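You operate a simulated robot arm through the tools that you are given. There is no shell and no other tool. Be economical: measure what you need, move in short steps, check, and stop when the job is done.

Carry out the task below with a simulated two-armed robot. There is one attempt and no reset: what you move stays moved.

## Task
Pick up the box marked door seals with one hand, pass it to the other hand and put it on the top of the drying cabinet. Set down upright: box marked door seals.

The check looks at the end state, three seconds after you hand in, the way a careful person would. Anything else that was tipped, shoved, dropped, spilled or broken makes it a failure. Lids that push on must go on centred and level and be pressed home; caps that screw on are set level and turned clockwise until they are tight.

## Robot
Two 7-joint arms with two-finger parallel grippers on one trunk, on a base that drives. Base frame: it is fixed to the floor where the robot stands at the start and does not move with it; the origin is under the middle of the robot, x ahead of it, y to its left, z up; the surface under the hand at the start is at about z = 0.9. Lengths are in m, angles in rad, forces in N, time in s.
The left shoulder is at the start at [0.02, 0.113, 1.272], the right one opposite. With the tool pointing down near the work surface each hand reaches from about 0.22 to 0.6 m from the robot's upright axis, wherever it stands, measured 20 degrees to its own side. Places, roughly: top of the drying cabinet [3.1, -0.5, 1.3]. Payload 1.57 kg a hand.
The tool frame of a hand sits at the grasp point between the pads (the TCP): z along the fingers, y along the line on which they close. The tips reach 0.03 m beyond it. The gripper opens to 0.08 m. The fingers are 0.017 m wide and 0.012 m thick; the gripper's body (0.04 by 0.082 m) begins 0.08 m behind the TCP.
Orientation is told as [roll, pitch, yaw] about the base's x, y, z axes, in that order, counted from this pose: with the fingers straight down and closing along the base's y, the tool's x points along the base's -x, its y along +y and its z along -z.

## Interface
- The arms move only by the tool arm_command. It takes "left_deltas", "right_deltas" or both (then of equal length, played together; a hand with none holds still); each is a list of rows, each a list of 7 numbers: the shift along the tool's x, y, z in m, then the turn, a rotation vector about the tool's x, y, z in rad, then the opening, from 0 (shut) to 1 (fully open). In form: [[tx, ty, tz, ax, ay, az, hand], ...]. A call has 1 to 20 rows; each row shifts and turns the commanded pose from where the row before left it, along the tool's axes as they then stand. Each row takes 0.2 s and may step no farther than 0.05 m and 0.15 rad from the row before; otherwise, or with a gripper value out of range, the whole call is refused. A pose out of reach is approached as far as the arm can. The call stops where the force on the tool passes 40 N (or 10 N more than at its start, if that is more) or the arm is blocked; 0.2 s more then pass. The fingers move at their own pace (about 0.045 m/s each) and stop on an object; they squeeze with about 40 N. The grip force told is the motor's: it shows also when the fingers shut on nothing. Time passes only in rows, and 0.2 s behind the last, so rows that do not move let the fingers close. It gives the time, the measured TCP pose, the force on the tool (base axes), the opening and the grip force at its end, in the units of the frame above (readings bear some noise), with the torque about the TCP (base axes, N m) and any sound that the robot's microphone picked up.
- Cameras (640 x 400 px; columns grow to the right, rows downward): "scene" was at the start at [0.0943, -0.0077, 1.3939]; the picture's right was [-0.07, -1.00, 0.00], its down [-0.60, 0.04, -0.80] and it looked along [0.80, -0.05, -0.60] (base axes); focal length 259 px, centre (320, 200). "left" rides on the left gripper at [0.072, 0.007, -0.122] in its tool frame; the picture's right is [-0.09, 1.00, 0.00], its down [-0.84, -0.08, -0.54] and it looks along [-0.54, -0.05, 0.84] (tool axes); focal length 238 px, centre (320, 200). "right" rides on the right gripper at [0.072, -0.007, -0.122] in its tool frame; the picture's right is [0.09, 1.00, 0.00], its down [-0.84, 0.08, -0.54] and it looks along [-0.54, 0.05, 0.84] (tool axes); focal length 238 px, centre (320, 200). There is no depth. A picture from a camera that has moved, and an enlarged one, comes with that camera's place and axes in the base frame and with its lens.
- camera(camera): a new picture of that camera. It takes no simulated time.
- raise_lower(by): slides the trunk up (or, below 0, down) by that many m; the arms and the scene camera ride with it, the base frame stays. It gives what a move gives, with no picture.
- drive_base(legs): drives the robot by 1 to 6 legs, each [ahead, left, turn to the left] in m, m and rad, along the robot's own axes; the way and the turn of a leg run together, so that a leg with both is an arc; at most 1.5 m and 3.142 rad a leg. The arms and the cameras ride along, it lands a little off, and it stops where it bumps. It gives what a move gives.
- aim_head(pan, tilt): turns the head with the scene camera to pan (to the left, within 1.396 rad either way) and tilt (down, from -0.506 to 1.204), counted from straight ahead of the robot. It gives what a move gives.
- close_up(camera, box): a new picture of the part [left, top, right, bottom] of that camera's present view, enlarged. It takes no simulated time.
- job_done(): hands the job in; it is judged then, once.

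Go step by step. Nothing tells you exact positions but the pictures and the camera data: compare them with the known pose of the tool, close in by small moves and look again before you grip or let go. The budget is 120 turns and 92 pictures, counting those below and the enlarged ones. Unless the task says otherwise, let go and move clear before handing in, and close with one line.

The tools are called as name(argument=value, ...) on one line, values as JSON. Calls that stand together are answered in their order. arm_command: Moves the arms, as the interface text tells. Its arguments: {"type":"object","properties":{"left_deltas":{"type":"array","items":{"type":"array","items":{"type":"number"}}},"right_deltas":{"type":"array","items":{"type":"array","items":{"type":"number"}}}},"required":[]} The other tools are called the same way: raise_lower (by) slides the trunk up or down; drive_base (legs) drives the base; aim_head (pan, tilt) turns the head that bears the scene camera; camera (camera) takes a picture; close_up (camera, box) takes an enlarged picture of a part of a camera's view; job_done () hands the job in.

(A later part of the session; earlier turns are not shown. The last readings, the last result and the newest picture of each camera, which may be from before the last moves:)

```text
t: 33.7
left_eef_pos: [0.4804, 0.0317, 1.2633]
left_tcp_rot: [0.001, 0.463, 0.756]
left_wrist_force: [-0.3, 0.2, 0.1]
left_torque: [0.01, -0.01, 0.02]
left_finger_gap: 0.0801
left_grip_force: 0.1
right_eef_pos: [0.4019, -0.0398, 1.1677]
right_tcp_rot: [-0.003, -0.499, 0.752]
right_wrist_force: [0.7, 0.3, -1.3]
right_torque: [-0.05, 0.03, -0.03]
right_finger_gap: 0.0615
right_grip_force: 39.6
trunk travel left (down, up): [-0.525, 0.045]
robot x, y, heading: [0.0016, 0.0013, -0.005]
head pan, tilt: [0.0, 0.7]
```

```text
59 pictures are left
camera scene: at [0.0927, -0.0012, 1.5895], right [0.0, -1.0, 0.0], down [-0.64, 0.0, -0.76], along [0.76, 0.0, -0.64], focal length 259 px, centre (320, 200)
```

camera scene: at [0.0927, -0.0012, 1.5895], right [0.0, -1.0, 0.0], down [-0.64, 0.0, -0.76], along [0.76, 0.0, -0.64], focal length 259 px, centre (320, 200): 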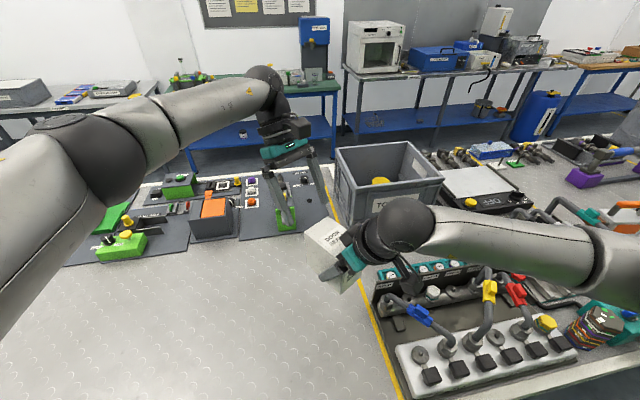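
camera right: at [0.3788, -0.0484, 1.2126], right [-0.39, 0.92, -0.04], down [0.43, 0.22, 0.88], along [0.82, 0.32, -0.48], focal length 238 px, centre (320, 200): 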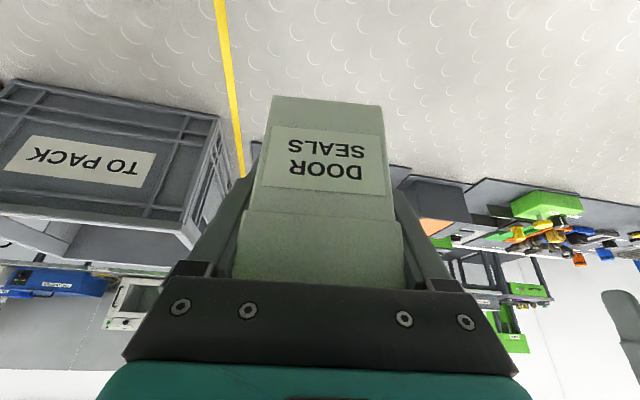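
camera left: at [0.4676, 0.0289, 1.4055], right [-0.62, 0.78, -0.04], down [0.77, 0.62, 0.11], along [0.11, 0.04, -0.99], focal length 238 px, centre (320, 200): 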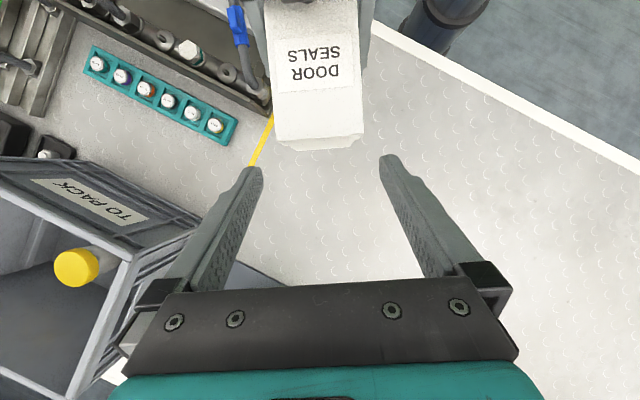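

The left hand is aligned to about 1.5 mm. I advance partway along the fingers and check.

arm_command(left_deltas=[[0.001, 0.0015, 0.0218, 0, 0, 0, 1], [0.001, 0, 0.0218, 0, 0, 0, 1], [0.001, 0, 0.0218, 0, 0, 0, 1]])

camera(camera="left")

close_up(camera="scene", box=[230, 100, 470, 300])

```text
t: 34.5
left_eef_pos: [0.4542, 0.0109, 1.2057]
left_tcp_rot: [0.001, 0.462, 0.758]
left_wrist_force: [0.3, -0.3, 0.2]
left_torque: [0.01, 0.0, -0.03]
left_finger_gap: 0.0797
left_grip_force: 0.1
right_eef_pos: [0.402, -0.04, 1.1671]
right_tcp_rot: [0.0, -0.499, 0.753]
right_wrist_force: [-0.2, -1.2, -0.9]
right_torque: [-0.05, 0.03, -0.07]
right_finger_gap: 0.0615
right_grip_force: 40.1
trunk travel left (down, up): [-0.525, 0.045]
robot x, y, heading: [0.0005, 0.0016, -0.002]
head pan, tilt: [0.0, 0.7]
```

```text
58 pictures are left
camera left: at [0.4425, 0.0088, 1.348], right [-0.62, 0.78, -0.04], down [0.77, 0.62, 0.11], along [0.11, 0.04, -0.99], focal length 238 px, centre (320, 200)
```

left: 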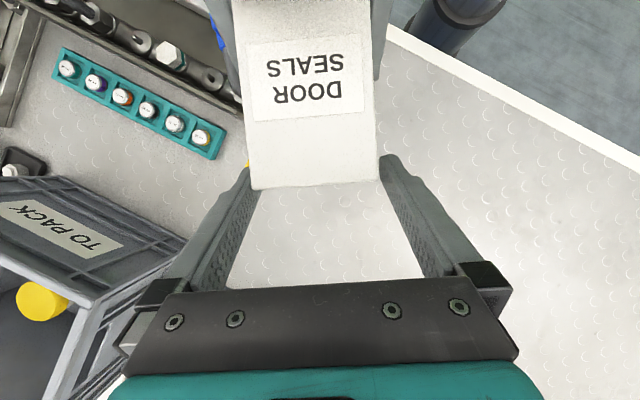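

```text
2.00 times, centred on (350, 200) of scene
camera zoom: at [0.0927, -0.0019, 1.5895], right [0.0, -1.0, 0.0], down [-0.64, 0.0, -0.76], along [0.76, 0.0, -0.64], focal length 519 px, centre (260, 200)
```

zoom: 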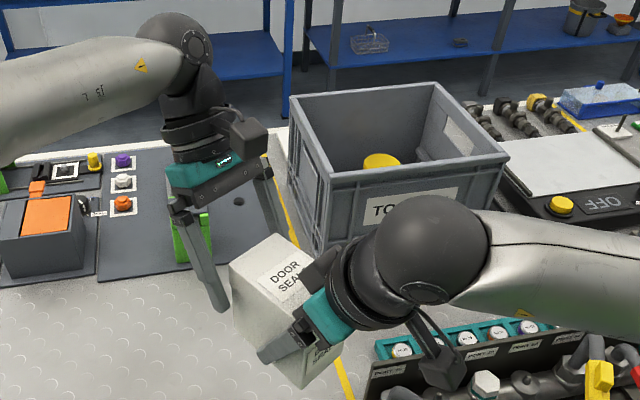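

Still centred, and the hands are clear of each other. I advance the last stretch.

arm_command(left_deltas=[[0.001, 0, 0.0218, 0, 0, 0, 1], [0.001, 0, 0.0218, 0, 0, 0, 1], [0, 0, 0, 0, 0, 0, 1]])

camera(camera="left")

close_up(camera="scene", box=[250, 120, 410, 300])

```text
t: 35.3
left_eef_pos: [0.4402, -0.0031, 1.1701]
left_tcp_rot: [-0.001, 0.46, 0.757]
left_wrist_force: [0.6, 0.7, 0.3]
left_torque: [0.01, 0.01, 0.0]
left_finger_gap: 0.08
left_grip_force: 0.0
right_eef_pos: [0.4029, -0.0403, 1.1676]
right_tcp_rot: [-0.002, -0.498, 0.752]
right_wrist_force: [-0.1, -0.8, -1.3]
right_torque: [0.02, -0.04, 0.0]
right_finger_gap: 0.0618
right_grip_force: 40.2
trunk travel left (down, up): [-0.525, 0.045]
robot x, y, heading: [-0.0005, 0.0018, 0.005]
head pan, tilt: [0.0, 0.7]
```

```text
56 pictures are left
camera left: at [0.4275, -0.0059, 1.3102], right [-0.62, 0.78, -0.04], down [0.77, 0.62, 0.11], along [0.11, 0.04, -0.99], focal length 238 px, centre (320, 200)
```

left: 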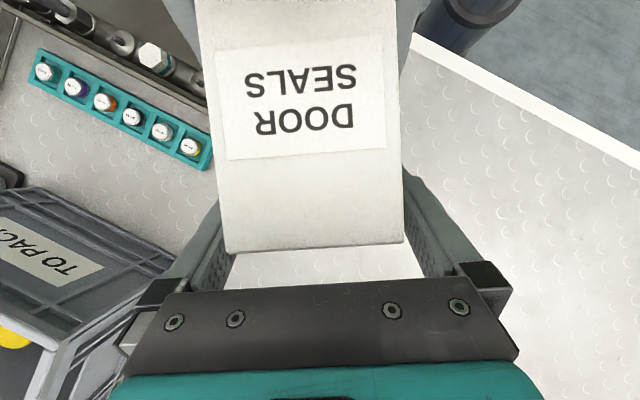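

```text
2.22 times, centred on (330, 210) of scene
camera zoom: at [0.0927, -0.0018, 1.5895], right [0.0, -1.0, 0.0], down [-0.64, 0.0, -0.76], along [0.76, 0.0, -0.64], focal length 576 px, centre (298, 178)
```

zoom: 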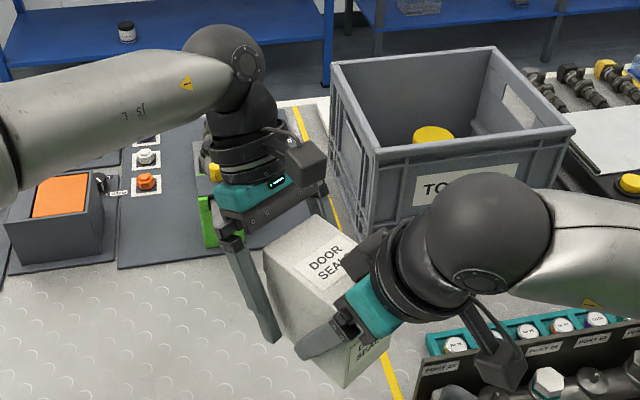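

The left fingers straddle the free end about 17 mm in. I close the left hand while the right keeps holding.

arm_command(left_deltas=[[0, 0, 0, 0, 0, 0, 0], [0, 0, 0, 0, 0, 0, 0], [0, 0, 0, 0, 0, 0, 0], [0, 0, 0, 0, 0, 0, 0], [0, 0, 0, 0, 0, 0, 0], [0, 0, 0, 0, 0, 0, 0]])

camera(camera="left")

```text
t: 36.7
left_eef_pos: [0.4396, -0.0032, 1.1685]
left_tcp_rot: [-0.001, 0.461, 0.756]
left_wrist_force: [6.4, -3.7, -2.9]
left_torque: [0.33, 0.25, -0.11]
left_finger_gap: 0.0617
left_grip_force: 39.7
right_eef_pos: [0.4023, -0.0377, 1.1688]
right_tcp_rot: [0.001, -0.5, 0.754]
right_wrist_force: [-7.4, 3.7, 1.9]
right_torque: [-0.23, -0.35, 0.51]
right_finger_gap: 0.0617
right_grip_force: 40.3
trunk travel left (down, up): [-0.525, 0.045]
robot x, y, heading: [-0.0007, 0.0016, -0.002]
head pan, tilt: [0.0, 0.7]
```

```text
54 pictures are left
camera left: at [0.4276, -0.006, 1.3103], right [-0.62, 0.78, -0.04], down [0.77, 0.62, 0.11], along [0.11, 0.04, -0.99], focal length 238 px, centre (320, 200)
```

left: 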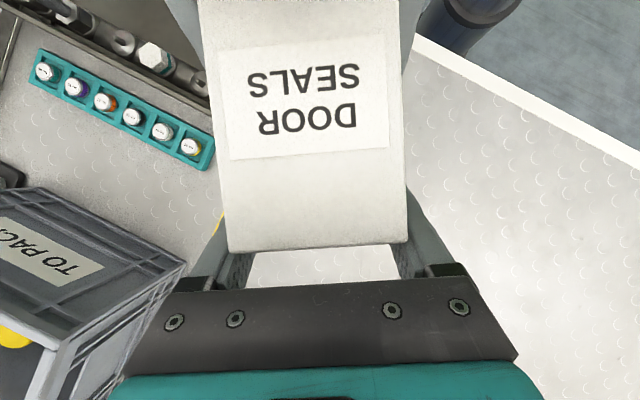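

Both hands grip at 40 N. I open the right hand and check that the left holds.

arm_command(right_deltas=[[0, 0, 0, 0, 0, 0, 0.3], [0, 0, 0, 0, 0, 0, 1], [0, 0, 0, 0, 0, 0, 1], [0, 0, 0, 0, 0, 0, 1]])

camera(camera="left")

camera(camera="right")

```text
t: 37.7
left_eef_pos: [0.44, -0.0027, 1.1697]
left_tcp_rot: [0.002, 0.463, 0.756]
left_wrist_force: [0.0, 0.3, 0.9]
left_torque: [0.05, -0.02, 0.02]
left_finger_gap: 0.0619
left_grip_force: 40.1
right_eef_pos: [0.4012, -0.0412, 1.166]
right_tcp_rot: [-0.001, -0.502, 0.753]
right_wrist_force: [-0.3, 1.0, -0.7]
right_torque: [-0.01, 0.01, 0.02]
right_finger_gap: 0.08
right_grip_force: 0.0
trunk travel left (down, up): [-0.525, 0.045]
robot x, y, heading: [0.0017, 0.001, 0.001]
head pan, tilt: [0.0, 0.7]
```

```text
53 pictures are left
camera left: at [0.4275, -0.0058, 1.3102], right [-0.62, 0.78, -0.04], down [0.77, 0.62, 0.11], along [0.11, 0.04, -0.99], focal length 238 px, centre (320, 200)
```

left: 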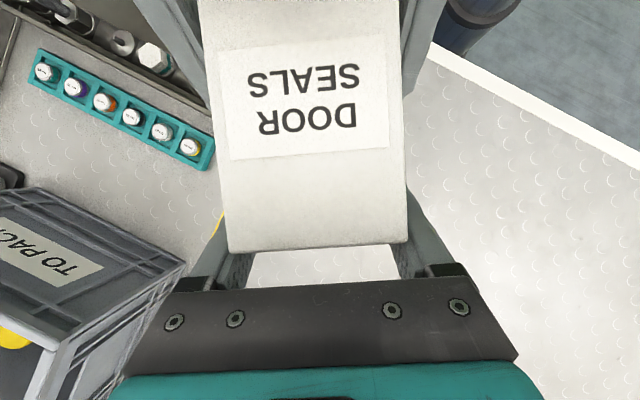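

```text
52 pictures are left
camera right: at [0.3173, -0.1274, 1.2395], right [-0.74, 0.67, -0.05], down [0.29, 0.38, 0.88], along [0.61, 0.63, -0.48], focal length 238 px, centre (320, 200)
```

right: 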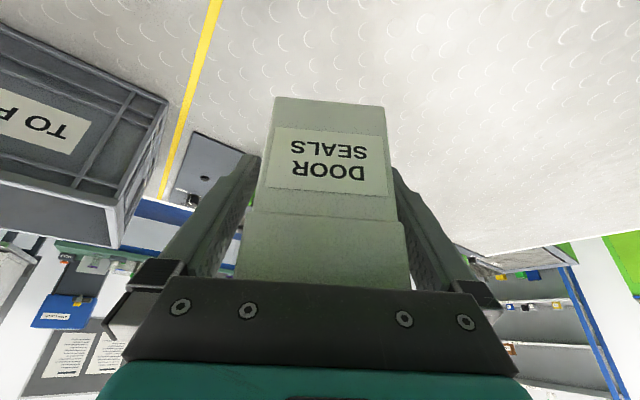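

The left hand holds the box alone, unmoved. I withdraw the right hand along its fingers, straighten it and move it aside.

arm_command(right_deltas=[[0, 0, -0.03, 0, 0, 0, 1], [0, 0, -0.03, 0, 0, 0, 1], [0, 0, -0.03, 0, 0, 0, 1], [0, 0, -0.03, 0, 0, 0, 1], [0.02, 0, -0.02, 0, 0, 0, 1], [0.02, 0, -0.02, 0, 0, 0, 1], [0, 0, 0, 0, 0.125, 0, 1], [0, 0, 0, 0, 0.125, 0, 1], [0, 0, 0, 0, 0.125, 0, 1], [0, 0, 0, 0, 0.125, 0, 1], [0, -0.02, 0, 0, 0, 0.15, 1], [0, -0.02, 0, 0, 0, 0.15, 1], [0, -0.02, 0, 0, 0, 0.15, 1], [0, -0.02, 0, 0, 0, 0.15, 1], [0, -0.02, 0, 0, 0, 0.15, 1]])

camera(camera="scene")

```text
t: 40.9
left_eef_pos: [0.4388, -0.0043, 1.1696]
left_tcp_rot: [-0.001, 0.462, 0.755]
left_wrist_force: [-1.1, -0.1, -0.4]
left_torque: [0.02, -0.06, 0.03]
left_finger_gap: 0.0618
left_grip_force: 39.8
right_eef_pos: [0.3633, -0.2038, 1.2879]
right_tcp_rot: [0.001, 0.0, 0.0]
right_wrist_force: [-0.2, -0.5, -1.2]
right_torque: [0.03, -0.01, -0.01]
right_finger_gap: 0.0798
right_grip_force: 0.0
trunk travel left (down, up): [-0.525, 0.045]
robot x, y, heading: [0.0022, 0.0007, 0.002]
head pan, tilt: [0.0, 0.7]
```

```text
51 pictures are left
camera scene: at [0.0925, -0.0025, 1.5895], right [0.0, -1.0, 0.0], down [-0.64, 0.0, -0.77], along [0.77, 0.0, -0.64], focal length 259 px, centre (320, 200)
```

scene: 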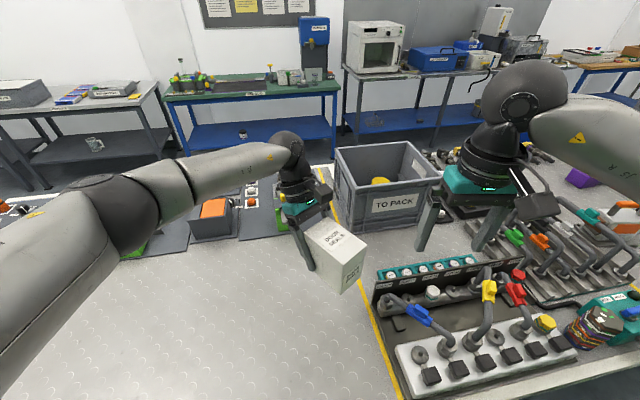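

The pass succeeded. Now I back off from the bench and square up with the room (the bench edge runs about 0.2 rad off), then look to the left for the way round.

drive_base(legs=[[-0.45, 0, 0], [0, 0, 0.2]])

aim_head(pan=0.9, tilt=0.5)

camera(camera="scene")

aim_head(pan=0.1, tilt=0.5)

camera(camera="scene")

```text
t: 44.3
left_eef_pos: [-0.0193, 0.0837, 1.1694]
left_tcp_rot: [0.0, 0.463, 0.957]
left_wrist_force: [-0.5, -1.1, -0.3]
left_torque: [0.04, -0.01, 0.03]
left_finger_gap: 0.0617
left_grip_force: 39.9
right_eef_pos: [-0.0524, -0.1278, 1.2889]
right_tcp_rot: [-0.001, -0.001, 0.202]
right_wrist_force: [-0.7, -0.3, 0.3]
right_torque: [0.01, 0.01, 0.0]
right_finger_gap: 0.0802
right_grip_force: 0.0
trunk travel left (down, up): [-0.525, 0.045]
robot x, y, heading: [-0.4468, -0.0013, 0.206]
head pan, tilt: [0.0, 0.7]
```

```text
t: 45.5
left_eef_pos: [-0.0181, 0.084, 1.1678]
left_tcp_rot: [0.001, 0.461, 0.956]
left_wrist_force: [0.1, 0.5, -0.1]
left_torque: [0.04, -0.03, -0.04]
left_finger_gap: 0.0615
left_grip_force: 39.7
right_eef_pos: [-0.0518, -0.1272, 1.288]
right_tcp_rot: [-0.001, -0.002, 0.203]
right_wrist_force: [0.7, -0.1, 0.2]
right_torque: [-0.02, 0.0, 0.0]
right_finger_gap: 0.08
right_grip_force: 0.0
trunk travel left (down, up): [-0.525, 0.045]
robot x, y, heading: [-0.4474, 0.002, 0.208]
head pan, tilt: [0.901, 0.499]
```

```text
50 pictures are left
camera scene: at [-0.4003, 0.0811, 1.6072], right [0.89, -0.45, 0.0], down [-0.22, -0.43, -0.88], along [0.4, 0.78, -0.48], focal length 259 px, centre (320, 200)
```

scene: 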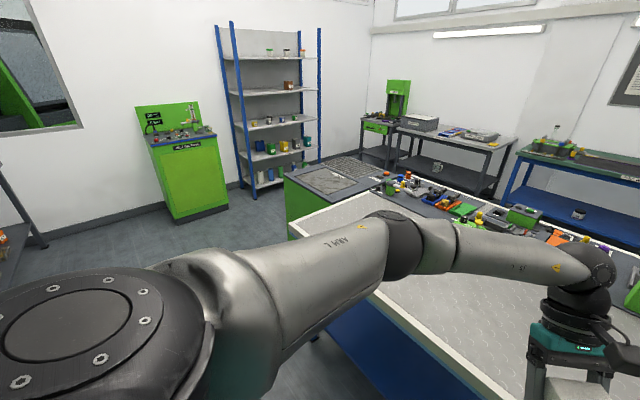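

```text
t: 46.6
left_eef_pos: [-0.0164, 0.0839, 1.1692]
left_tcp_rot: [-0.001, 0.46, 0.957]
left_wrist_force: [0.9, 0.5, -0.7]
left_torque: [0.04, -0.03, -0.01]
left_finger_gap: 0.0614
left_grip_force: 40.6
right_eef_pos: [-0.053, -0.1279, 1.2881]
right_tcp_rot: [-0.002, -0.002, 0.204]
right_wrist_force: [0.1, 0.0, 0.3]
right_torque: [-0.01, -0.01, -0.01]
right_finger_gap: 0.0801
right_grip_force: 0.1
trunk travel left (down, up): [-0.525, 0.045]
robot x, y, heading: [-0.4481, 0.002, 0.197]
head pan, tilt: [0.099, 0.499]
```

```text
49 pictures are left
camera scene: at [-0.3547, 0.0271, 1.6072], right [0.3, -0.96, 0.0], down [-0.46, -0.14, -0.88], along [0.84, 0.26, -0.48], focal length 259 px, centre (320, 200)
```

scene: 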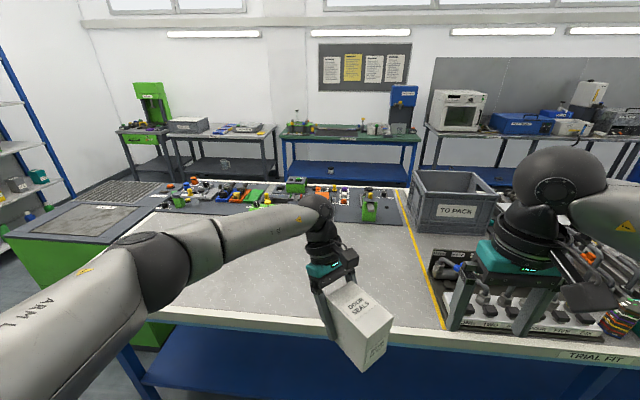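

The bench continues into the grey-topped chest at its left (to about y = 1.65); left of that is a passage over a metre wide before the shelf and the green machine. I strafe left to it in two legs.

drive_base(legs=[[-0.05, 1.4, 0], [0, 0.7, 0]])

aim_head(pan=0.0, tilt=0.6)

camera(camera="scene")

aim_head(pan=0.8, tilt=0.5)

camera(camera="scene")

```text
t: 57.1
left_eef_pos: [-0.4771, 2.1316, 1.1703]
left_tcp_rot: [0.0, 0.461, 0.956]
left_wrist_force: [-0.2, 0.1, 0.6]
left_torque: [0.05, -0.01, -0.04]
left_finger_gap: 0.0615
left_grip_force: 39.8
right_eef_pos: [-0.512, 1.9202, 1.2884]
right_tcp_rot: [-0.002, -0.003, 0.203]
right_wrist_force: [0.0, 0.1, 0.0]
right_torque: [0.0, 0.02, -0.02]
right_finger_gap: 0.0801
right_grip_force: 0.0
trunk travel left (down, up): [-0.525, 0.045]
robot x, y, heading: [-0.9094, 2.0452, 0.2]
head pan, tilt: [0.099, 0.499]
```

```text
t: 57.7
left_eef_pos: [-0.4761, 2.1308, 1.1682]
left_tcp_rot: [0.001, 0.46, 0.956]
left_wrist_force: [-0.4, -0.2, -0.5]
left_torque: [0.02, 0.02, 0.0]
left_finger_gap: 0.0613
left_grip_force: 39.8
right_eef_pos: [-0.5117, 1.919, 1.2891]
right_tcp_rot: [-0.001, -0.002, 0.203]
right_wrist_force: [0.2, -0.1, 0.4]
right_torque: [-0.03, -0.01, 0.02]
right_finger_gap: 0.0802
right_grip_force: 0.1
trunk travel left (down, up): [-0.525, 0.045]
robot x, y, heading: [-0.912, 2.0456, 0.198]
head pan, tilt: [0.0, 0.6]
```

```text
48 pictures are left
camera scene: at [-0.8139, 2.0647, 1.5981], right [0.2, -0.98, 0.0], down [-0.55, -0.11, -0.83], along [0.81, 0.16, -0.56], focal length 259 px, centre (320, 200)
```

scene: 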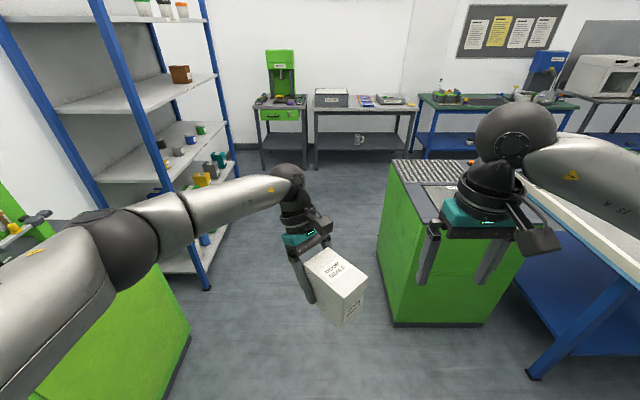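

```text
t: 58.9
left_eef_pos: [-0.4772, 2.1314, 1.1689]
left_tcp_rot: [0.0, 0.461, 0.955]
left_wrist_force: [1.2, 0.0, 0.7]
left_torque: [0.02, -0.01, -0.01]
left_finger_gap: 0.0617
left_grip_force: 40.4
right_eef_pos: [-0.5126, 1.9202, 1.2892]
right_tcp_rot: [-0.002, -0.002, 0.204]
right_wrist_force: [-0.4, 0.4, 0.3]
right_torque: [-0.01, 0.0, 0.02]
right_finger_gap: 0.08
right_grip_force: 0.0
trunk travel left (down, up): [-0.525, 0.045]
robot x, y, heading: [-0.9085, 2.0446, 0.198]
head pan, tilt: [0.799, 0.499]
```

```text
47 pictures are left
camera scene: at [-0.8512, 2.1236, 1.6072], right [0.84, -0.54, 0.0], down [-0.26, -0.4, -0.88], along [0.48, 0.74, -0.48], focal length 259 px, centre (320, 200)
```

scene: 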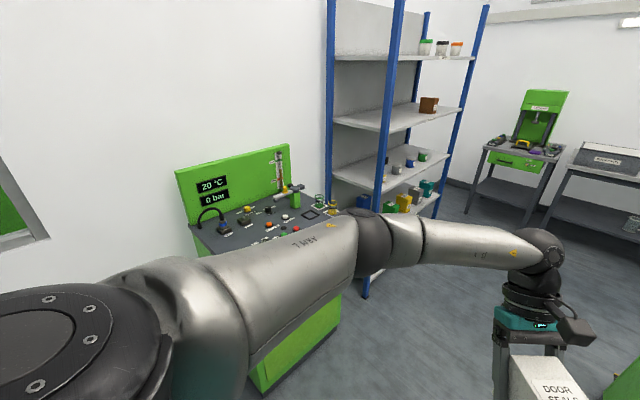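

The passage ahead is clear, about 1.3 m wide between chest and shelf. I drive forward through it into the rear aisle.

drive_base(legs=[[1.3, 0.07, 0], [1.0, 0, 0]])

aim_head(pan=-0.7, tilt=0.55)

camera(camera="scene")

```text
t: 70.2
left_eef_pos: [1.7664, 2.6582, 1.1688]
left_tcp_rot: [-0.002, 0.463, 0.961]
left_wrist_force: [-0.3, 0.5, -0.6]
left_torque: [0.04, 0.0, 0.03]
left_finger_gap: 0.0613
left_grip_force: 40.1
right_eef_pos: [1.7317, 2.4466, 1.288]
right_tcp_rot: [-0.002, -0.002, 0.205]
right_wrist_force: [0.3, 0.3, 0.8]
right_torque: [-0.05, 0.0, 0.0]
right_finger_gap: 0.0799
right_grip_force: 0.1
trunk travel left (down, up): [-0.525, 0.045]
robot x, y, heading: [1.3333, 2.574, 0.204]
head pan, tilt: [0.799, 0.499]
```

```text
t: 71.8
left_eef_pos: [1.7657, 2.6592, 1.1687]
left_tcp_rot: [0.0, 0.459, 0.961]
left_wrist_force: [0.2, -0.5, 0.1]
left_torque: [0.04, -0.03, 0.01]
left_finger_gap: 0.0617
left_grip_force: 40.1
right_eef_pos: [1.7327, 2.4444, 1.2872]
right_tcp_rot: [-0.002, -0.002, 0.205]
right_wrist_force: [0.9, 0.2, 0.5]
right_torque: [-0.01, -0.01, 0.04]
right_finger_gap: 0.08
right_grip_force: 0.2
trunk travel left (down, up): [-0.525, 0.045]
robot x, y, heading: [1.337, 2.572, 0.2]
head pan, tilt: [-0.7, 0.55]
```

```text
46 pictures are left
camera scene: at [1.4216, 2.5302, 1.6026], right [-0.48, -0.88, 0.0], down [-0.46, 0.25, -0.85], along [0.75, -0.41, -0.52], focal length 259 px, centre (320, 200)
```

scene: 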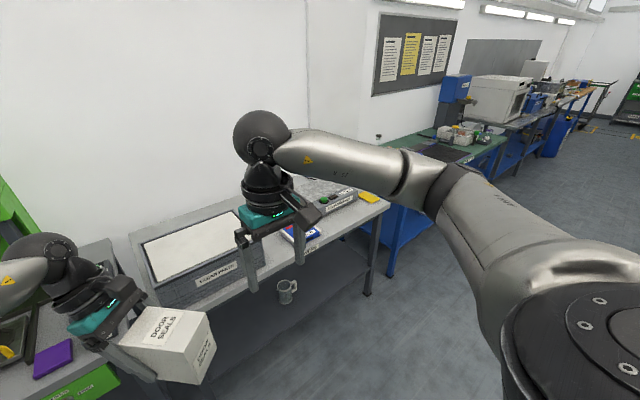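

The aisle is free along the back benches; their front edges lie about 0.85 m ahead. I strafe right toward the drying cabinet.

drive_base(legs=[[0, -1.5, 0], [0, -1.3, 0]])

aim_head(pan=-0.4, tilt=0.35)

camera(camera="scene")

```text
t: 85.4
left_eef_pos: [2.3123, -0.0944, 1.1669]
left_tcp_rot: [0.0, 0.46, 0.952]
left_wrist_force: [-0.8, -1.1, 0.2]
left_torque: [0.07, -0.07, 0.01]
left_finger_gap: 0.0614
left_grip_force: 40.1
right_eef_pos: [2.2771, -0.3063, 1.2893]
right_tcp_rot: [-0.001, -0.002, 0.198]
right_wrist_force: [-0.3, 0.4, -0.2]
right_torque: [-0.03, 0.02, 0.0]
right_finger_gap: 0.0802
right_grip_force: 0.0
trunk travel left (down, up): [-0.525, 0.045]
robot x, y, heading: [1.882, -0.1783, 0.198]
head pan, tilt: [-0.7, 0.55]
```

```text
t: 86.2
left_eef_pos: [2.3123, -0.0936, 1.1687]
left_tcp_rot: [0.0, 0.461, 0.951]
left_wrist_force: [0.1, 0.4, -1.0]
left_torque: [0.04, -0.03, 0.01]
left_finger_gap: 0.0617
left_grip_force: 40.2
right_eef_pos: [2.2764, -0.3072, 1.2882]
right_tcp_rot: [-0.002, -0.003, 0.198]
right_wrist_force: [0.1, 1.1, -0.3]
right_torque: [0.01, -0.02, 0.02]
right_finger_gap: 0.08
right_grip_force: 0.0
trunk travel left (down, up): [-0.525, 0.045]
robot x, y, heading: [1.8816, -0.1794, 0.198]
head pan, tilt: [-0.4, 0.351]
```

```text
45 pictures are left
camera scene: at [1.9798, -0.1958, 1.6208], right [-0.2, -0.98, 0.0], down [-0.34, 0.07, -0.94], along [0.92, -0.19, -0.34], focal length 259 px, centre (320, 200)
```

scene: 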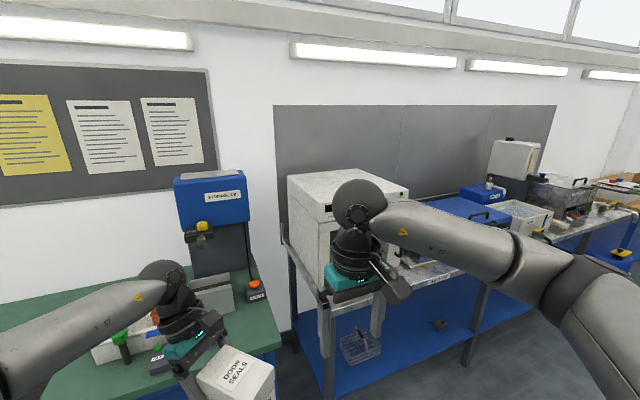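

I can see the cabinet's white top. I raise the trunk fully, lift the left hand with the box and draw the right hand up and back out of the way.

raise_lower(by=0.044)

arm_command(left_deltas=[[0.0098, 0, -0.0197, 0, 0, 0, 0], [0.0098, 0, -0.0197, 0, 0, 0, 0], [0.0098, 0, -0.0197, 0, 0, 0, 0], [0.0098, 0, -0.0197, 0, 0, 0, 0], [0.0098, 0, -0.0197, 0, 0, 0, 0], [0.0098, 0, -0.0197, 0, 0, 0, 0], [0.0098, 0, -0.0197, 0, 0, 0, 0], [0.0098, 0, -0.0197, 0, 0, 0, 0]], right_deltas=[[0.01, -0.02, -0.02, 0, 0, 0, 0], [0.01, -0.02, -0.02, 0, 0, 0, 0], [0.01, -0.02, -0.02, 0, 0, 0, 0], [0.01, -0.02, -0.02, 0, 0, 0, 0], [0.01, -0.02, -0.02, 0, 0, 0, 0], [0.01, -0.02, -0.02, 0, 0, 0, 0], [0.01, -0.02, -0.02, 0, 0, 0, 0], [0.01, -0.02, -0.02, 0, 0, 0, 0]])

camera(camera="scene")

```text
t: 87.0
left_eef_pos: [2.313, -0.0958, 1.2129]
left_tcp_rot: [0.0, 0.461, 0.95]
left_wrist_force: [-0.2, 0.1, -1.2]
left_torque: [0.0, -0.04, -0.01]
left_finger_gap: 0.0618
left_grip_force: 40.0
right_eef_pos: [2.2767, -0.3058, 1.3323]
right_tcp_rot: [-0.001, -0.004, 0.197]
right_wrist_force: [0.7, 0.7, -0.7]
right_torque: [-0.01, 0.0, -0.02]
right_finger_gap: 0.0801
right_grip_force: 0.1
trunk travel left (down, up): [-0.569, 0.001]
robot x, y, heading: [1.8789, -0.1774, 0.194]
head pan, tilt: [-0.4, 0.351]
```

```text
t: 88.8
left_eef_pos: [2.3124, -0.0948, 1.3905]
left_tcp_rot: [0.0, 0.464, 0.952]
left_wrist_force: [-0.2, 0.2, -1.7]
left_torque: [0.06, 0.0, 0.0]
left_finger_gap: 0.0618
left_grip_force: 39.7
right_eef_pos: [2.2292, -0.4795, 1.4921]
right_tcp_rot: [-0.002, 0.004, 0.201]
right_wrist_force: [-0.2, 0.4, 3.3]
right_torque: [-0.02, -0.06, 0.0]
right_finger_gap: 0.0
right_grip_force: 22.1
trunk travel left (down, up): [-0.569, 0.001]
robot x, y, heading: [1.881, -0.1781, 0.196]
head pan, tilt: [-0.4, 0.351]
```

```text
44 pictures are left
camera scene: at [1.9806, -0.1963, 1.6649], right [-0.2, -0.98, 0.0], down [-0.34, 0.07, -0.94], along [0.92, -0.19, -0.34], focal length 259 px, centre (320, 200)
```

scene: 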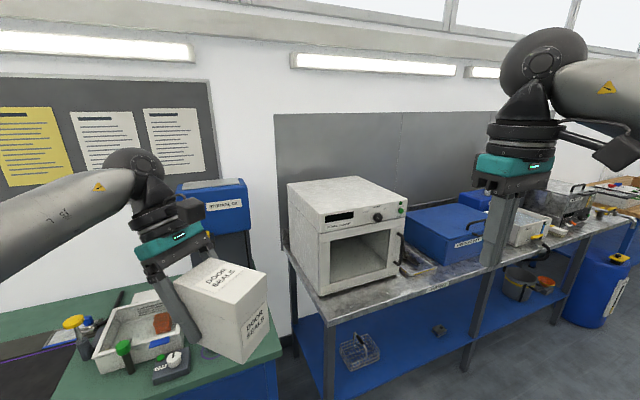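

The cabinet top comes out near z ≈ 1.255, spanning roughly [2.78..3.4, -0.3..-0.78]. The box bottom is at 1.35, so I strafe right in front of it and go partway forward.

drive_base(legs=[[0, -0.55, 0], [0.25, 0, 0]])

aim_head(pan=0.0, tilt=0.6)

camera(camera="scene")

camera(camera="left")

```text
t: 93.4
left_eef_pos: [2.6641, -0.5775, 1.3899]
left_tcp_rot: [0.0, 0.46, 0.95]
left_wrist_force: [1.2, -0.4, -2.5]
left_torque: [0.03, -0.02, 0.0]
left_finger_gap: 0.0618
left_grip_force: 39.7
right_eef_pos: [2.5794, -0.963, 1.493]
right_tcp_rot: [-0.001, -0.002, 0.2]
right_wrist_force: [-0.8, 0.1, 0.1]
right_torque: [0.0, 0.03, -0.02]
right_finger_gap: 0.0
right_grip_force: 21.6
trunk travel left (down, up): [-0.569, 0.001]
robot x, y, heading: [2.2312, -0.6617, 0.198]
head pan, tilt: [-0.4, 0.351]
```

```text
t: 94.3
left_eef_pos: [2.6625, -0.5777, 1.3888]
left_tcp_rot: [0.0, 0.461, 0.951]
left_wrist_force: [0.3, 0.7, -1.1]
left_torque: [0.06, -0.02, 0.03]
left_finger_gap: 0.0616
left_grip_force: 39.8
right_eef_pos: [2.5802, -0.9639, 1.4932]
right_tcp_rot: [-0.002, -0.001, 0.199]
right_wrist_force: [0.3, -0.4, 0.6]
right_torque: [0.02, -0.07, -0.03]
right_finger_gap: 0.0
right_grip_force: 21.0
trunk travel left (down, up): [-0.569, 0.001]
robot x, y, heading: [2.2336, -0.6621, 0.193]
head pan, tilt: [0.0, 0.6]
```

```text
43 pictures are left
camera scene: at [2.3256, -0.6441, 1.6422], right [0.19, -0.98, 0.0], down [-0.55, -0.11, -0.83], along [0.81, 0.16, -0.56], focal length 259 px, centre (320, 200)
```

scene: 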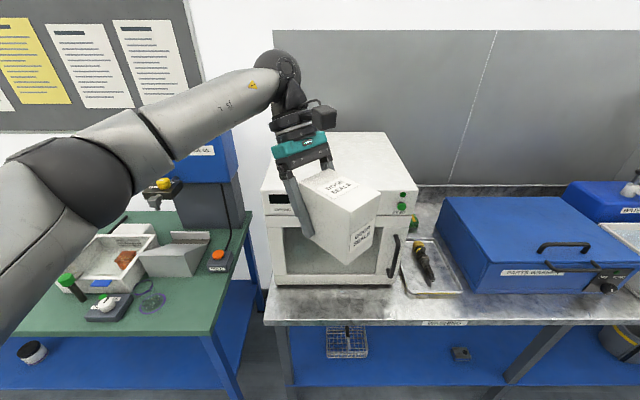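

```text
42 pictures are left
camera left: at [2.6512, -0.5835, 1.5305], right [-0.76, 0.65, -0.04], down [0.64, 0.76, 0.11], along [0.1, 0.06, -0.99], focal length 238 px, centre (320, 200)
```

left: 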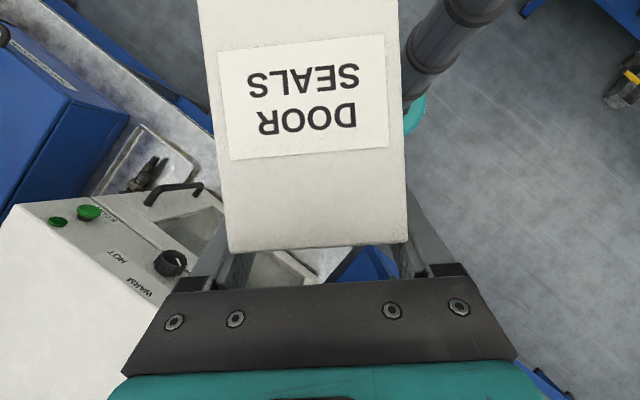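

I zoom in on the cabinet top to pin down its edges and height.

close_up(camera="scene", box=[240, 110, 440, 300])

close_up(camera="left", box=[0, 150, 240, 400])

```text
2.11 times, centred on (340, 205) of scene
camera zoom: at [2.3256, -0.6441, 1.6422], right [0.19, -0.98, 0.0], down [-0.55, -0.11, -0.83], along [0.81, 0.16, -0.56], focal length 546 px, centre (278, 190)
```

zoom: 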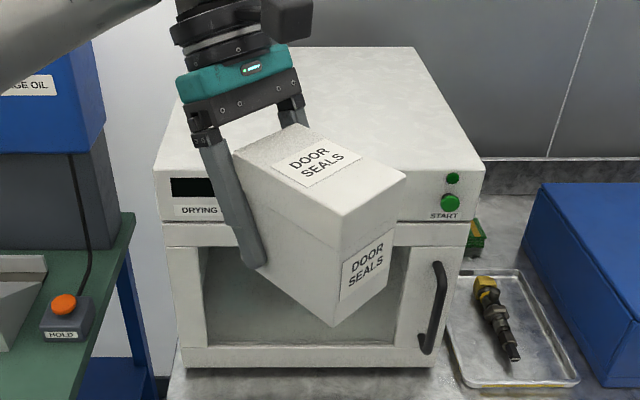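

```text
1.60 times, centred on (120, 275) of left
camera zoom: at [2.6512, -0.5835, 1.5305], right [-0.76, 0.65, -0.04], down [0.64, 0.76, 0.11], along [0.1, 0.06, -0.99], focal length 381 px, centre (640, 80)
```

zoom: 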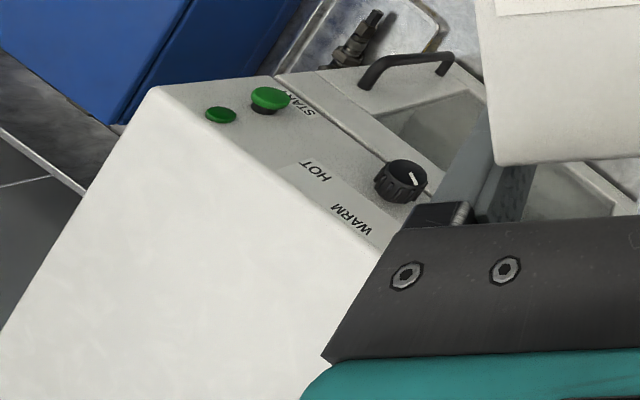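

Triangulating gives a top height of z ≈ 1.281, front edge at about 0.66 m ahead of the robot axis, centre near [3.11, -0.54]. The box bottom is ~0.067 above it, so I drive 0.28 m closer.

drive_base(legs=[[0.28, -0.01, 0]])

camera(camera="scene")

```text
t: 96.2
left_eef_pos: [2.9404, -0.5347, 1.3884]
left_tcp_rot: [0.001, 0.461, 0.949]
left_wrist_force: [0.0, 0.3, -1.3]
left_torque: [0.05, -0.02, 0.0]
left_finger_gap: 0.0614
left_grip_force: 39.5
right_eef_pos: [2.8568, -0.9191, 1.4926]
right_tcp_rot: [-0.003, -0.002, 0.197]
right_wrist_force: [-0.5, 0.1, 0.7]
right_torque: [0.0, -0.01, -0.02]
right_finger_gap: 0.0
right_grip_force: 21.0
trunk travel left (down, up): [-0.569, 0.001]
robot x, y, heading: [2.5076, -0.6189, 0.192]
head pan, tilt: [0.0, 0.6]
```

```text
39 pictures are left
camera scene: at [2.603, -0.5996, 1.6421], right [0.19, -0.98, 0.0], down [-0.55, -0.11, -0.83], along [0.81, 0.16, -0.56], focal length 259 px, centre (320, 200)
```

scene: 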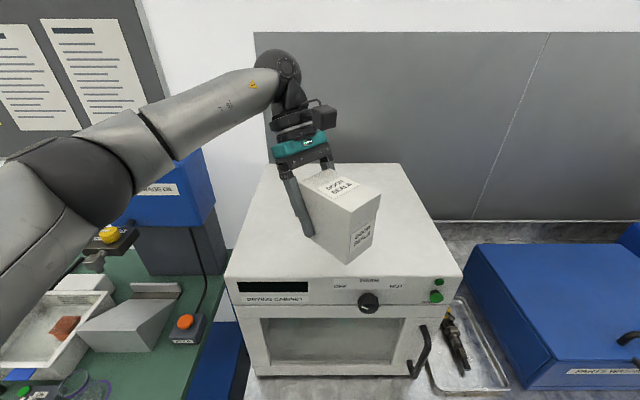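

The box now hovers over the front part of the top. I extend the left hand about 9 cm farther back over the top, level.

arm_command(left_deltas=[[-0.0083, -0.012, -0.0041, 0, 0, 0, 0], [-0.0083, -0.012, -0.0041, 0, 0, 0, 0], [-0.0083, -0.012, -0.0041, 0, 0, 0, 0], [-0.0083, -0.012, -0.0041, 0, 0, 0, 0], [-0.0083, -0.012, -0.0041, 0, 0, 0, 0], [-0.0083, -0.012, -0.0041, 0, 0, 0, 0]])

camera(camera="scene")

camera(camera="left")

```text
t: 97.6
left_eef_pos: [3.0002, -0.5316, 1.3886]
left_tcp_rot: [0.0, 0.461, 0.948]
left_wrist_force: [-0.8, 0.5, -1.3]
left_torque: [0.03, -0.04, 0.02]
left_finger_gap: 0.0618
left_grip_force: 39.7
left hand out of reach, approached as far as the arm can: row 5, 6
right_eef_pos: [2.8562, -0.9198, 1.4929]
right_tcp_rot: [0.0, -0.001, 0.197]
right_wrist_force: [-0.3, -0.7, -1.4]
right_torque: [0.01, 0.04, 0.02]
right_finger_gap: 0.0001
right_grip_force: 20.7
trunk travel left (down, up): [-0.569, 0.001]
robot x, y, heading: [2.5105, -0.617, 0.197]
head pan, tilt: [0.0, 0.6]
```

```text
38 pictures are left
camera scene: at [2.6028, -0.6001, 1.6421], right [0.19, -0.98, 0.0], down [-0.55, -0.11, -0.83], along [0.81, 0.16, -0.57], focal length 259 px, centre (320, 200)
```

scene: 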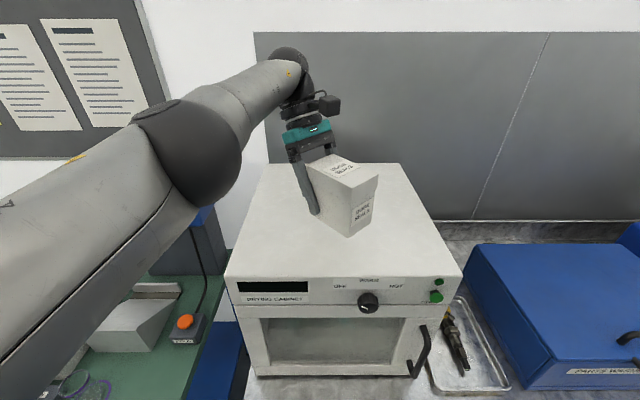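

```text
37 pictures are left
camera left: at [2.9868, -0.5369, 1.5293], right [-0.76, 0.65, -0.04], down [0.64, 0.76, 0.11], along [0.1, 0.06, -0.99], focal length 238 px, centre (320, 200)
```

left: 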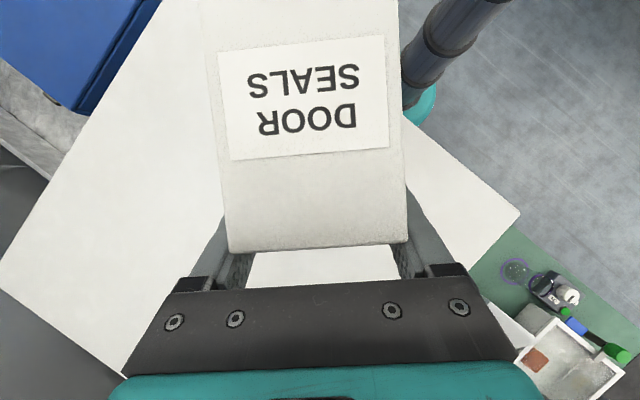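

The arm is at its reach limit; the box centre is about 9 cm in from the front edge. I creep the base forward 3 cm for more margin.

drive_base(legs=[[0.03, 0, 0]])

camera(camera="scene")

```text
t: 98.5
left_eef_pos: [3.0275, -0.5265, 1.3886]
left_tcp_rot: [-0.002, 0.46, 0.948]
left_wrist_force: [0.3, -0.5, -0.7]
left_torque: [0.06, -0.02, 0.0]
left_finger_gap: 0.0616
left_grip_force: 40.4
right_eef_pos: [2.8842, -0.9143, 1.493]
right_tcp_rot: [-0.001, -0.001, 0.197]
right_wrist_force: [-0.3, -0.5, 0.9]
right_torque: [-0.03, -0.04, 0.0]
right_finger_gap: 0.0003
right_grip_force: 21.4
trunk travel left (down, up): [-0.569, 0.001]
robot x, y, heading: [2.5367, -0.6142, 0.19]
head pan, tilt: [0.0, 0.6]
```

```text
36 pictures are left
camera scene: at [2.6311, -0.5939, 1.6422], right [0.19, -0.98, 0.0], down [-0.55, -0.11, -0.83], along [0.81, 0.16, -0.56], focal length 259 px, centre (320, 200)
```

scene: 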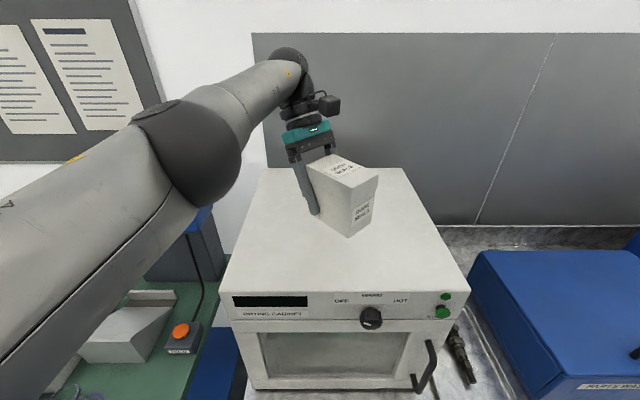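

I lower the trunk by 5.5 cm, leaving about a centimetre, then look from the side of the scene camera.

raise_lower(by=-0.054)

close_up(camera="scene", box=[230, 120, 450, 300])

```text
t: 99.4
left_eef_pos: [3.0266, -0.5254, 1.3346]
left_tcp_rot: [0.001, 0.459, 0.948]
left_wrist_force: [0.0, 0.8, -0.8]
left_torque: [0.07, -0.04, 0.03]
left_finger_gap: 0.0616
left_grip_force: 39.4
right_eef_pos: [2.8848, -0.9129, 1.4381]
right_tcp_rot: [-0.002, -0.001, 0.196]
right_wrist_force: [0.6, -0.8, 0.2]
right_torque: [0.02, 0.0, 0.02]
right_finger_gap: 0.0
right_grip_force: 21.6
trunk travel left (down, up): [-0.515, 0.055]
robot x, y, heading: [2.5392, -0.6113, 0.193]
head pan, tilt: [0.0, 0.6]
```

```text
2.22 times, centred on (340, 210) of scene
camera zoom: at [2.6316, -0.5939, 1.5881], right [0.19, -0.98, 0.0], down [-0.55, -0.11, -0.83], along [0.81, 0.16, -0.56], focal length 576 px, centre (276, 178)
```

zoom: 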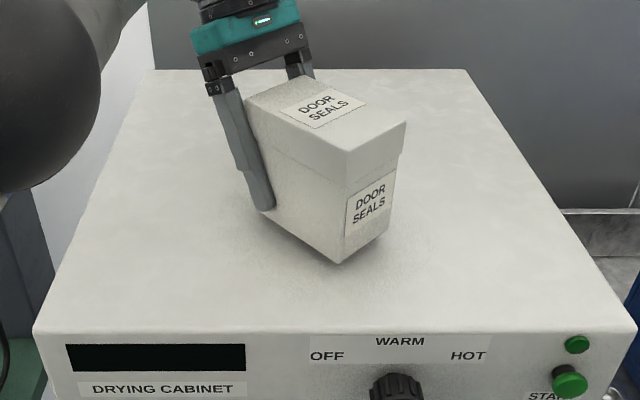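

Close above the surface and level. I lower in 2 mm steps and watch the force.

arm_command(left_deltas=[[-0.0009, 0, 0.0018, 0, 0, 0, 0], [-0.0009, 0, 0.0018, 0, 0, 0, 0], [-0.0009, 0, 0.0018, 0, 0, 0, 0], [-0.0009, 0, 0.0018, 0, 0, 0, 0], [-0.0009, 0, 0.0018, 0, 0, 0, 0]])

```text
t: 100.6
left_eef_pos: [3.0276, -0.5268, 1.3232]
left_tcp_rot: [0.0, 0.46, 0.95]
left_wrist_force: [0.5, 0.0, -1.3]
left_torque: [0.05, -0.03, 0.01]
left_finger_gap: 0.0617
left_grip_force: 40.5
right_eef_pos: [2.8852, -0.9132, 1.4393]
right_tcp_rot: [-0.001, -0.002, 0.198]
right_wrist_force: [0.1, -0.8, -0.4]
right_torque: [0.0, 0.01, 0.0]
right_finger_gap: 0.0
right_grip_force: 20.9
trunk travel left (down, up): [-0.515, 0.055]
robot x, y, heading: [2.538, -0.6124, 0.192]
head pan, tilt: [0.0, 0.6]
```

arm_command(left_deltas=[[-0.0007, 0, 0.0014, 0, 0, 0, 0], [-0.0007, 0, 0.0014, 0, 0, 0, 0]])

close_up(camera="scene", box=[280, 150, 400, 260])

```text
t: 101.2
left_eef_pos: [3.0271, -0.5259, 1.3208]
left_tcp_rot: [-0.002, 0.46, 0.95]
left_wrist_force: [0.9, 0.5, 2.4]
left_torque: [-0.05, 0.12, -0.01]
left_finger_gap: 0.0617
left_grip_force: 40.0
right_eef_pos: [2.8847, -0.9131, 1.4373]
right_tcp_rot: [-0.003, -0.002, 0.196]
right_wrist_force: [-0.2, -0.3, -0.8]
right_torque: [0.0, 0.04, 0.02]
right_finger_gap: 0.0
right_grip_force: 20.8
trunk travel left (down, up): [-0.515, 0.055]
robot x, y, heading: [2.543, -0.6133, 0.194]
head pan, tilt: [0.0, 0.6]
```

```text
3.64 times, centred on (340, 205) of scene
camera zoom: at [2.6317, -0.5938, 1.5882], right [0.19, -0.98, 0.0], down [-0.55, -0.11, -0.83], along [0.81, 0.16, -0.56], focal length 943 px, centre (247, 182)
```

zoom: 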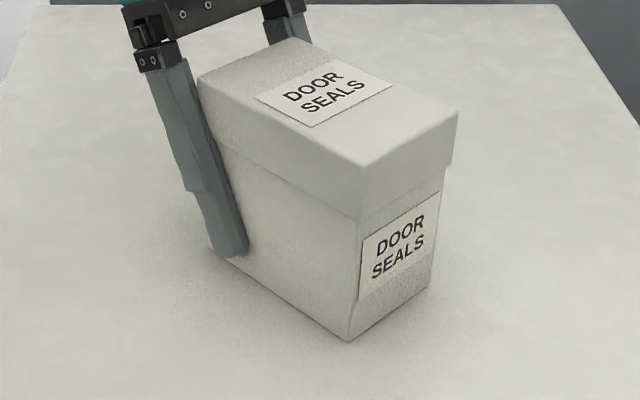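

Contact has begun (force turned from -1.3 to +2.4 N). I go 1 mm farther to seat it.

arm_command(left_deltas=[[-0.0005, 0, 0.0009, 0, 0, 0, 0], [0, 0, 0, 0, 0, 0, 0]])

```text
t: 101.8
left_eef_pos: [3.0282, -0.5252, 1.3222]
left_tcp_rot: [-0.003, 0.461, 0.949]
left_wrist_force: [3.5, 2.2, 14.5]
left_torque: [-0.05, 0.58, -0.07]
left_finger_gap: 0.0618
left_grip_force: 40.2
right_eef_pos: [2.8858, -0.9126, 1.4389]
right_tcp_rot: [-0.002, 0.0, 0.196]
right_wrist_force: [0.0, 0.0, 0.0]
right_torque: [-0.01, -0.04, 0.0]
right_finger_gap: 0.0
right_grip_force: 21.2
trunk travel left (down, up): [-0.515, 0.055]
robot x, y, heading: [2.5351, -0.6104, 0.189]
head pan, tilt: [0.0, 0.6]
```

Firmly seated. I open the left hand and check.

arm_command(left_deltas=[[0.0003, 0, -0.0006, 0, 0, 0, 0], [0, 0, 0, 0, 0, 0, 0.9], [0, 0, 0, 0, 0, 0, 1], [0, 0, 0, 0, 0, 0, 1], [0, 0, 0, 0, 0, 0, 1]])

camera(camera="left")

close_up(camera="scene", box=[280, 130, 400, 260])

```text
t: 103.0
left_eef_pos: [3.0268, -0.5255, 1.321]
left_tcp_rot: [0.001, 0.461, 0.951]
left_wrist_force: [0.5, 0.7, 0.3]
left_torque: [0.0, 0.01, 0.02]
left_finger_gap: 0.08
left_grip_force: 0.1
right_eef_pos: [2.8851, -0.9124, 1.4388]
right_tcp_rot: [-0.002, -0.001, 0.197]
right_wrist_force: [0.8, -0.1, -0.3]
right_torque: [0.01, 0.01, -0.04]
right_finger_gap: 0.0
right_grip_force: 21.6
trunk travel left (down, up): [-0.515, 0.055]
robot x, y, heading: [2.5393, -0.6118, 0.192]
head pan, tilt: [0.0, 0.6]
```

```text
33 pictures are left
camera left: at [3.0157, -0.5306, 1.4619], right [-0.76, 0.65, -0.04], down [0.64, 0.76, 0.11], along [0.1, 0.06, -0.99], focal length 238 px, centre (320, 200)
```

left: 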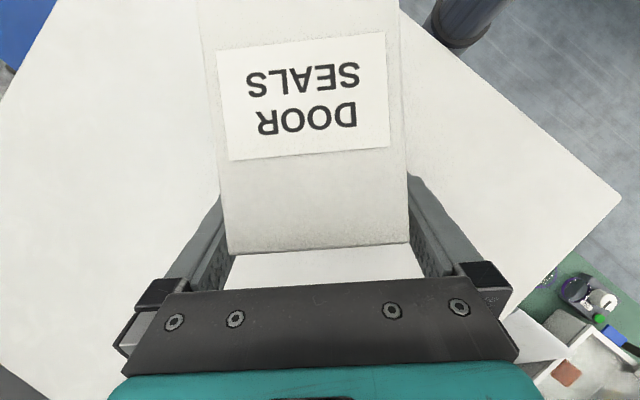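

```text
3.08 times, centred on (340, 195) of scene
camera zoom: at [2.6317, -0.5939, 1.5881], right [0.19, -0.98, 0.0], down [-0.55, -0.11, -0.83], along [0.81, 0.16, -0.56], focal length 798 px, centre (258, 215)
```

zoom: 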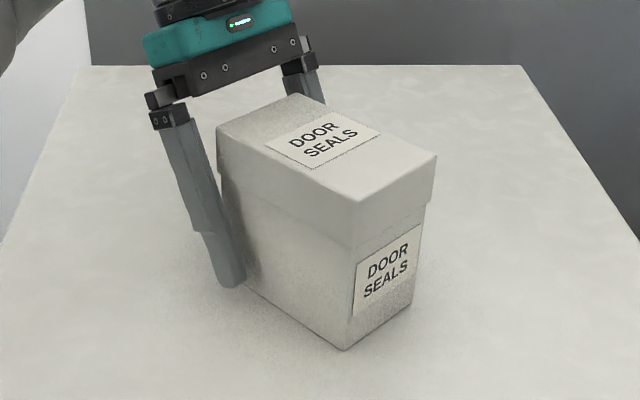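

The box stands upright and the fingers are clear. I raise the trunk first (purely vertical), then lift the hand the rest of the way.

raise_lower(by=0.054)

arm_command(left_deltas=[[0.0089, 0, -0.0179, 0, 0, 0, 1], [0.0089, 0, -0.0179, 0, 0, 0, 1], [0.0089, 0, -0.0179, 0, 0, 0, 1], [0.0089, 0, -0.0179, 0, 0, 0, 1]])

camera(camera="scene")

```text
t: 104.0
left_eef_pos: [3.028, -0.5246, 1.3744]
left_tcp_rot: [0.0, 0.462, 0.951]
left_wrist_force: [1.4, 0.3, -0.4]
left_torque: [0.02, 0.04, 0.0]
left_finger_gap: 0.0801
left_grip_force: 0.2
right_eef_pos: [2.8864, -0.9124, 1.4932]
right_tcp_rot: [-0.001, -0.001, 0.198]
right_wrist_force: [0.3, -0.1, -0.3]
right_torque: [0.02, 0.02, -0.01]
right_finger_gap: 0.0
right_grip_force: 20.8
trunk travel left (down, up): [-0.569, 0.001]
robot x, y, heading: [2.5374, -0.6096, 0.194]
head pan, tilt: [0.0, 0.6]
```

```text
t: 105.0
left_eef_pos: [3.0149, -0.5282, 1.4596]
left_tcp_rot: [0.0, 0.461, 0.949]
left_wrist_force: [0.7, 0.1, 0.9]
left_torque: [0.0, -0.03, 0.02]
left_finger_gap: 0.0801
left_grip_force: 0.0
left hand out of reach, approached as far as the arm can: row 2, 3, 4
right_eef_pos: [2.8846, -0.9145, 1.4929]
right_tcp_rot: [0.001, -0.002, 0.198]
right_wrist_force: [0.4, 0.1, -0.2]
right_torque: [0.0, 0.03, -0.01]
right_finger_gap: 0.0003
right_grip_force: 21.2
trunk travel left (down, up): [-0.569, 0.001]
robot x, y, heading: [2.5373, -0.6148, 0.196]
head pan, tilt: [0.0, 0.6]
```

```text
31 pictures are left
camera scene: at [2.6313, -0.5946, 1.6422], right [0.19, -0.98, 0.0], down [-0.55, -0.11, -0.83], along [0.81, 0.16, -0.56], focal length 259 px, centre (320, 200)
```

scene: 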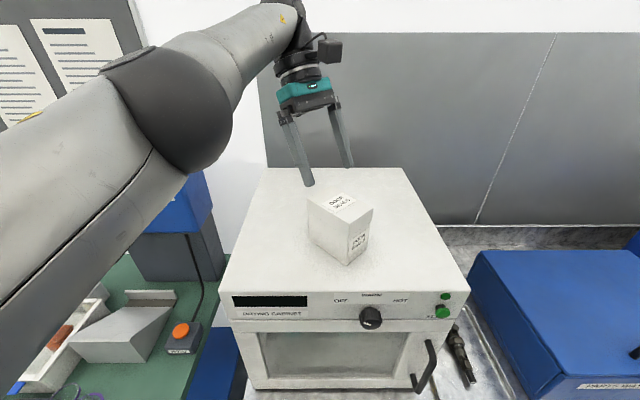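

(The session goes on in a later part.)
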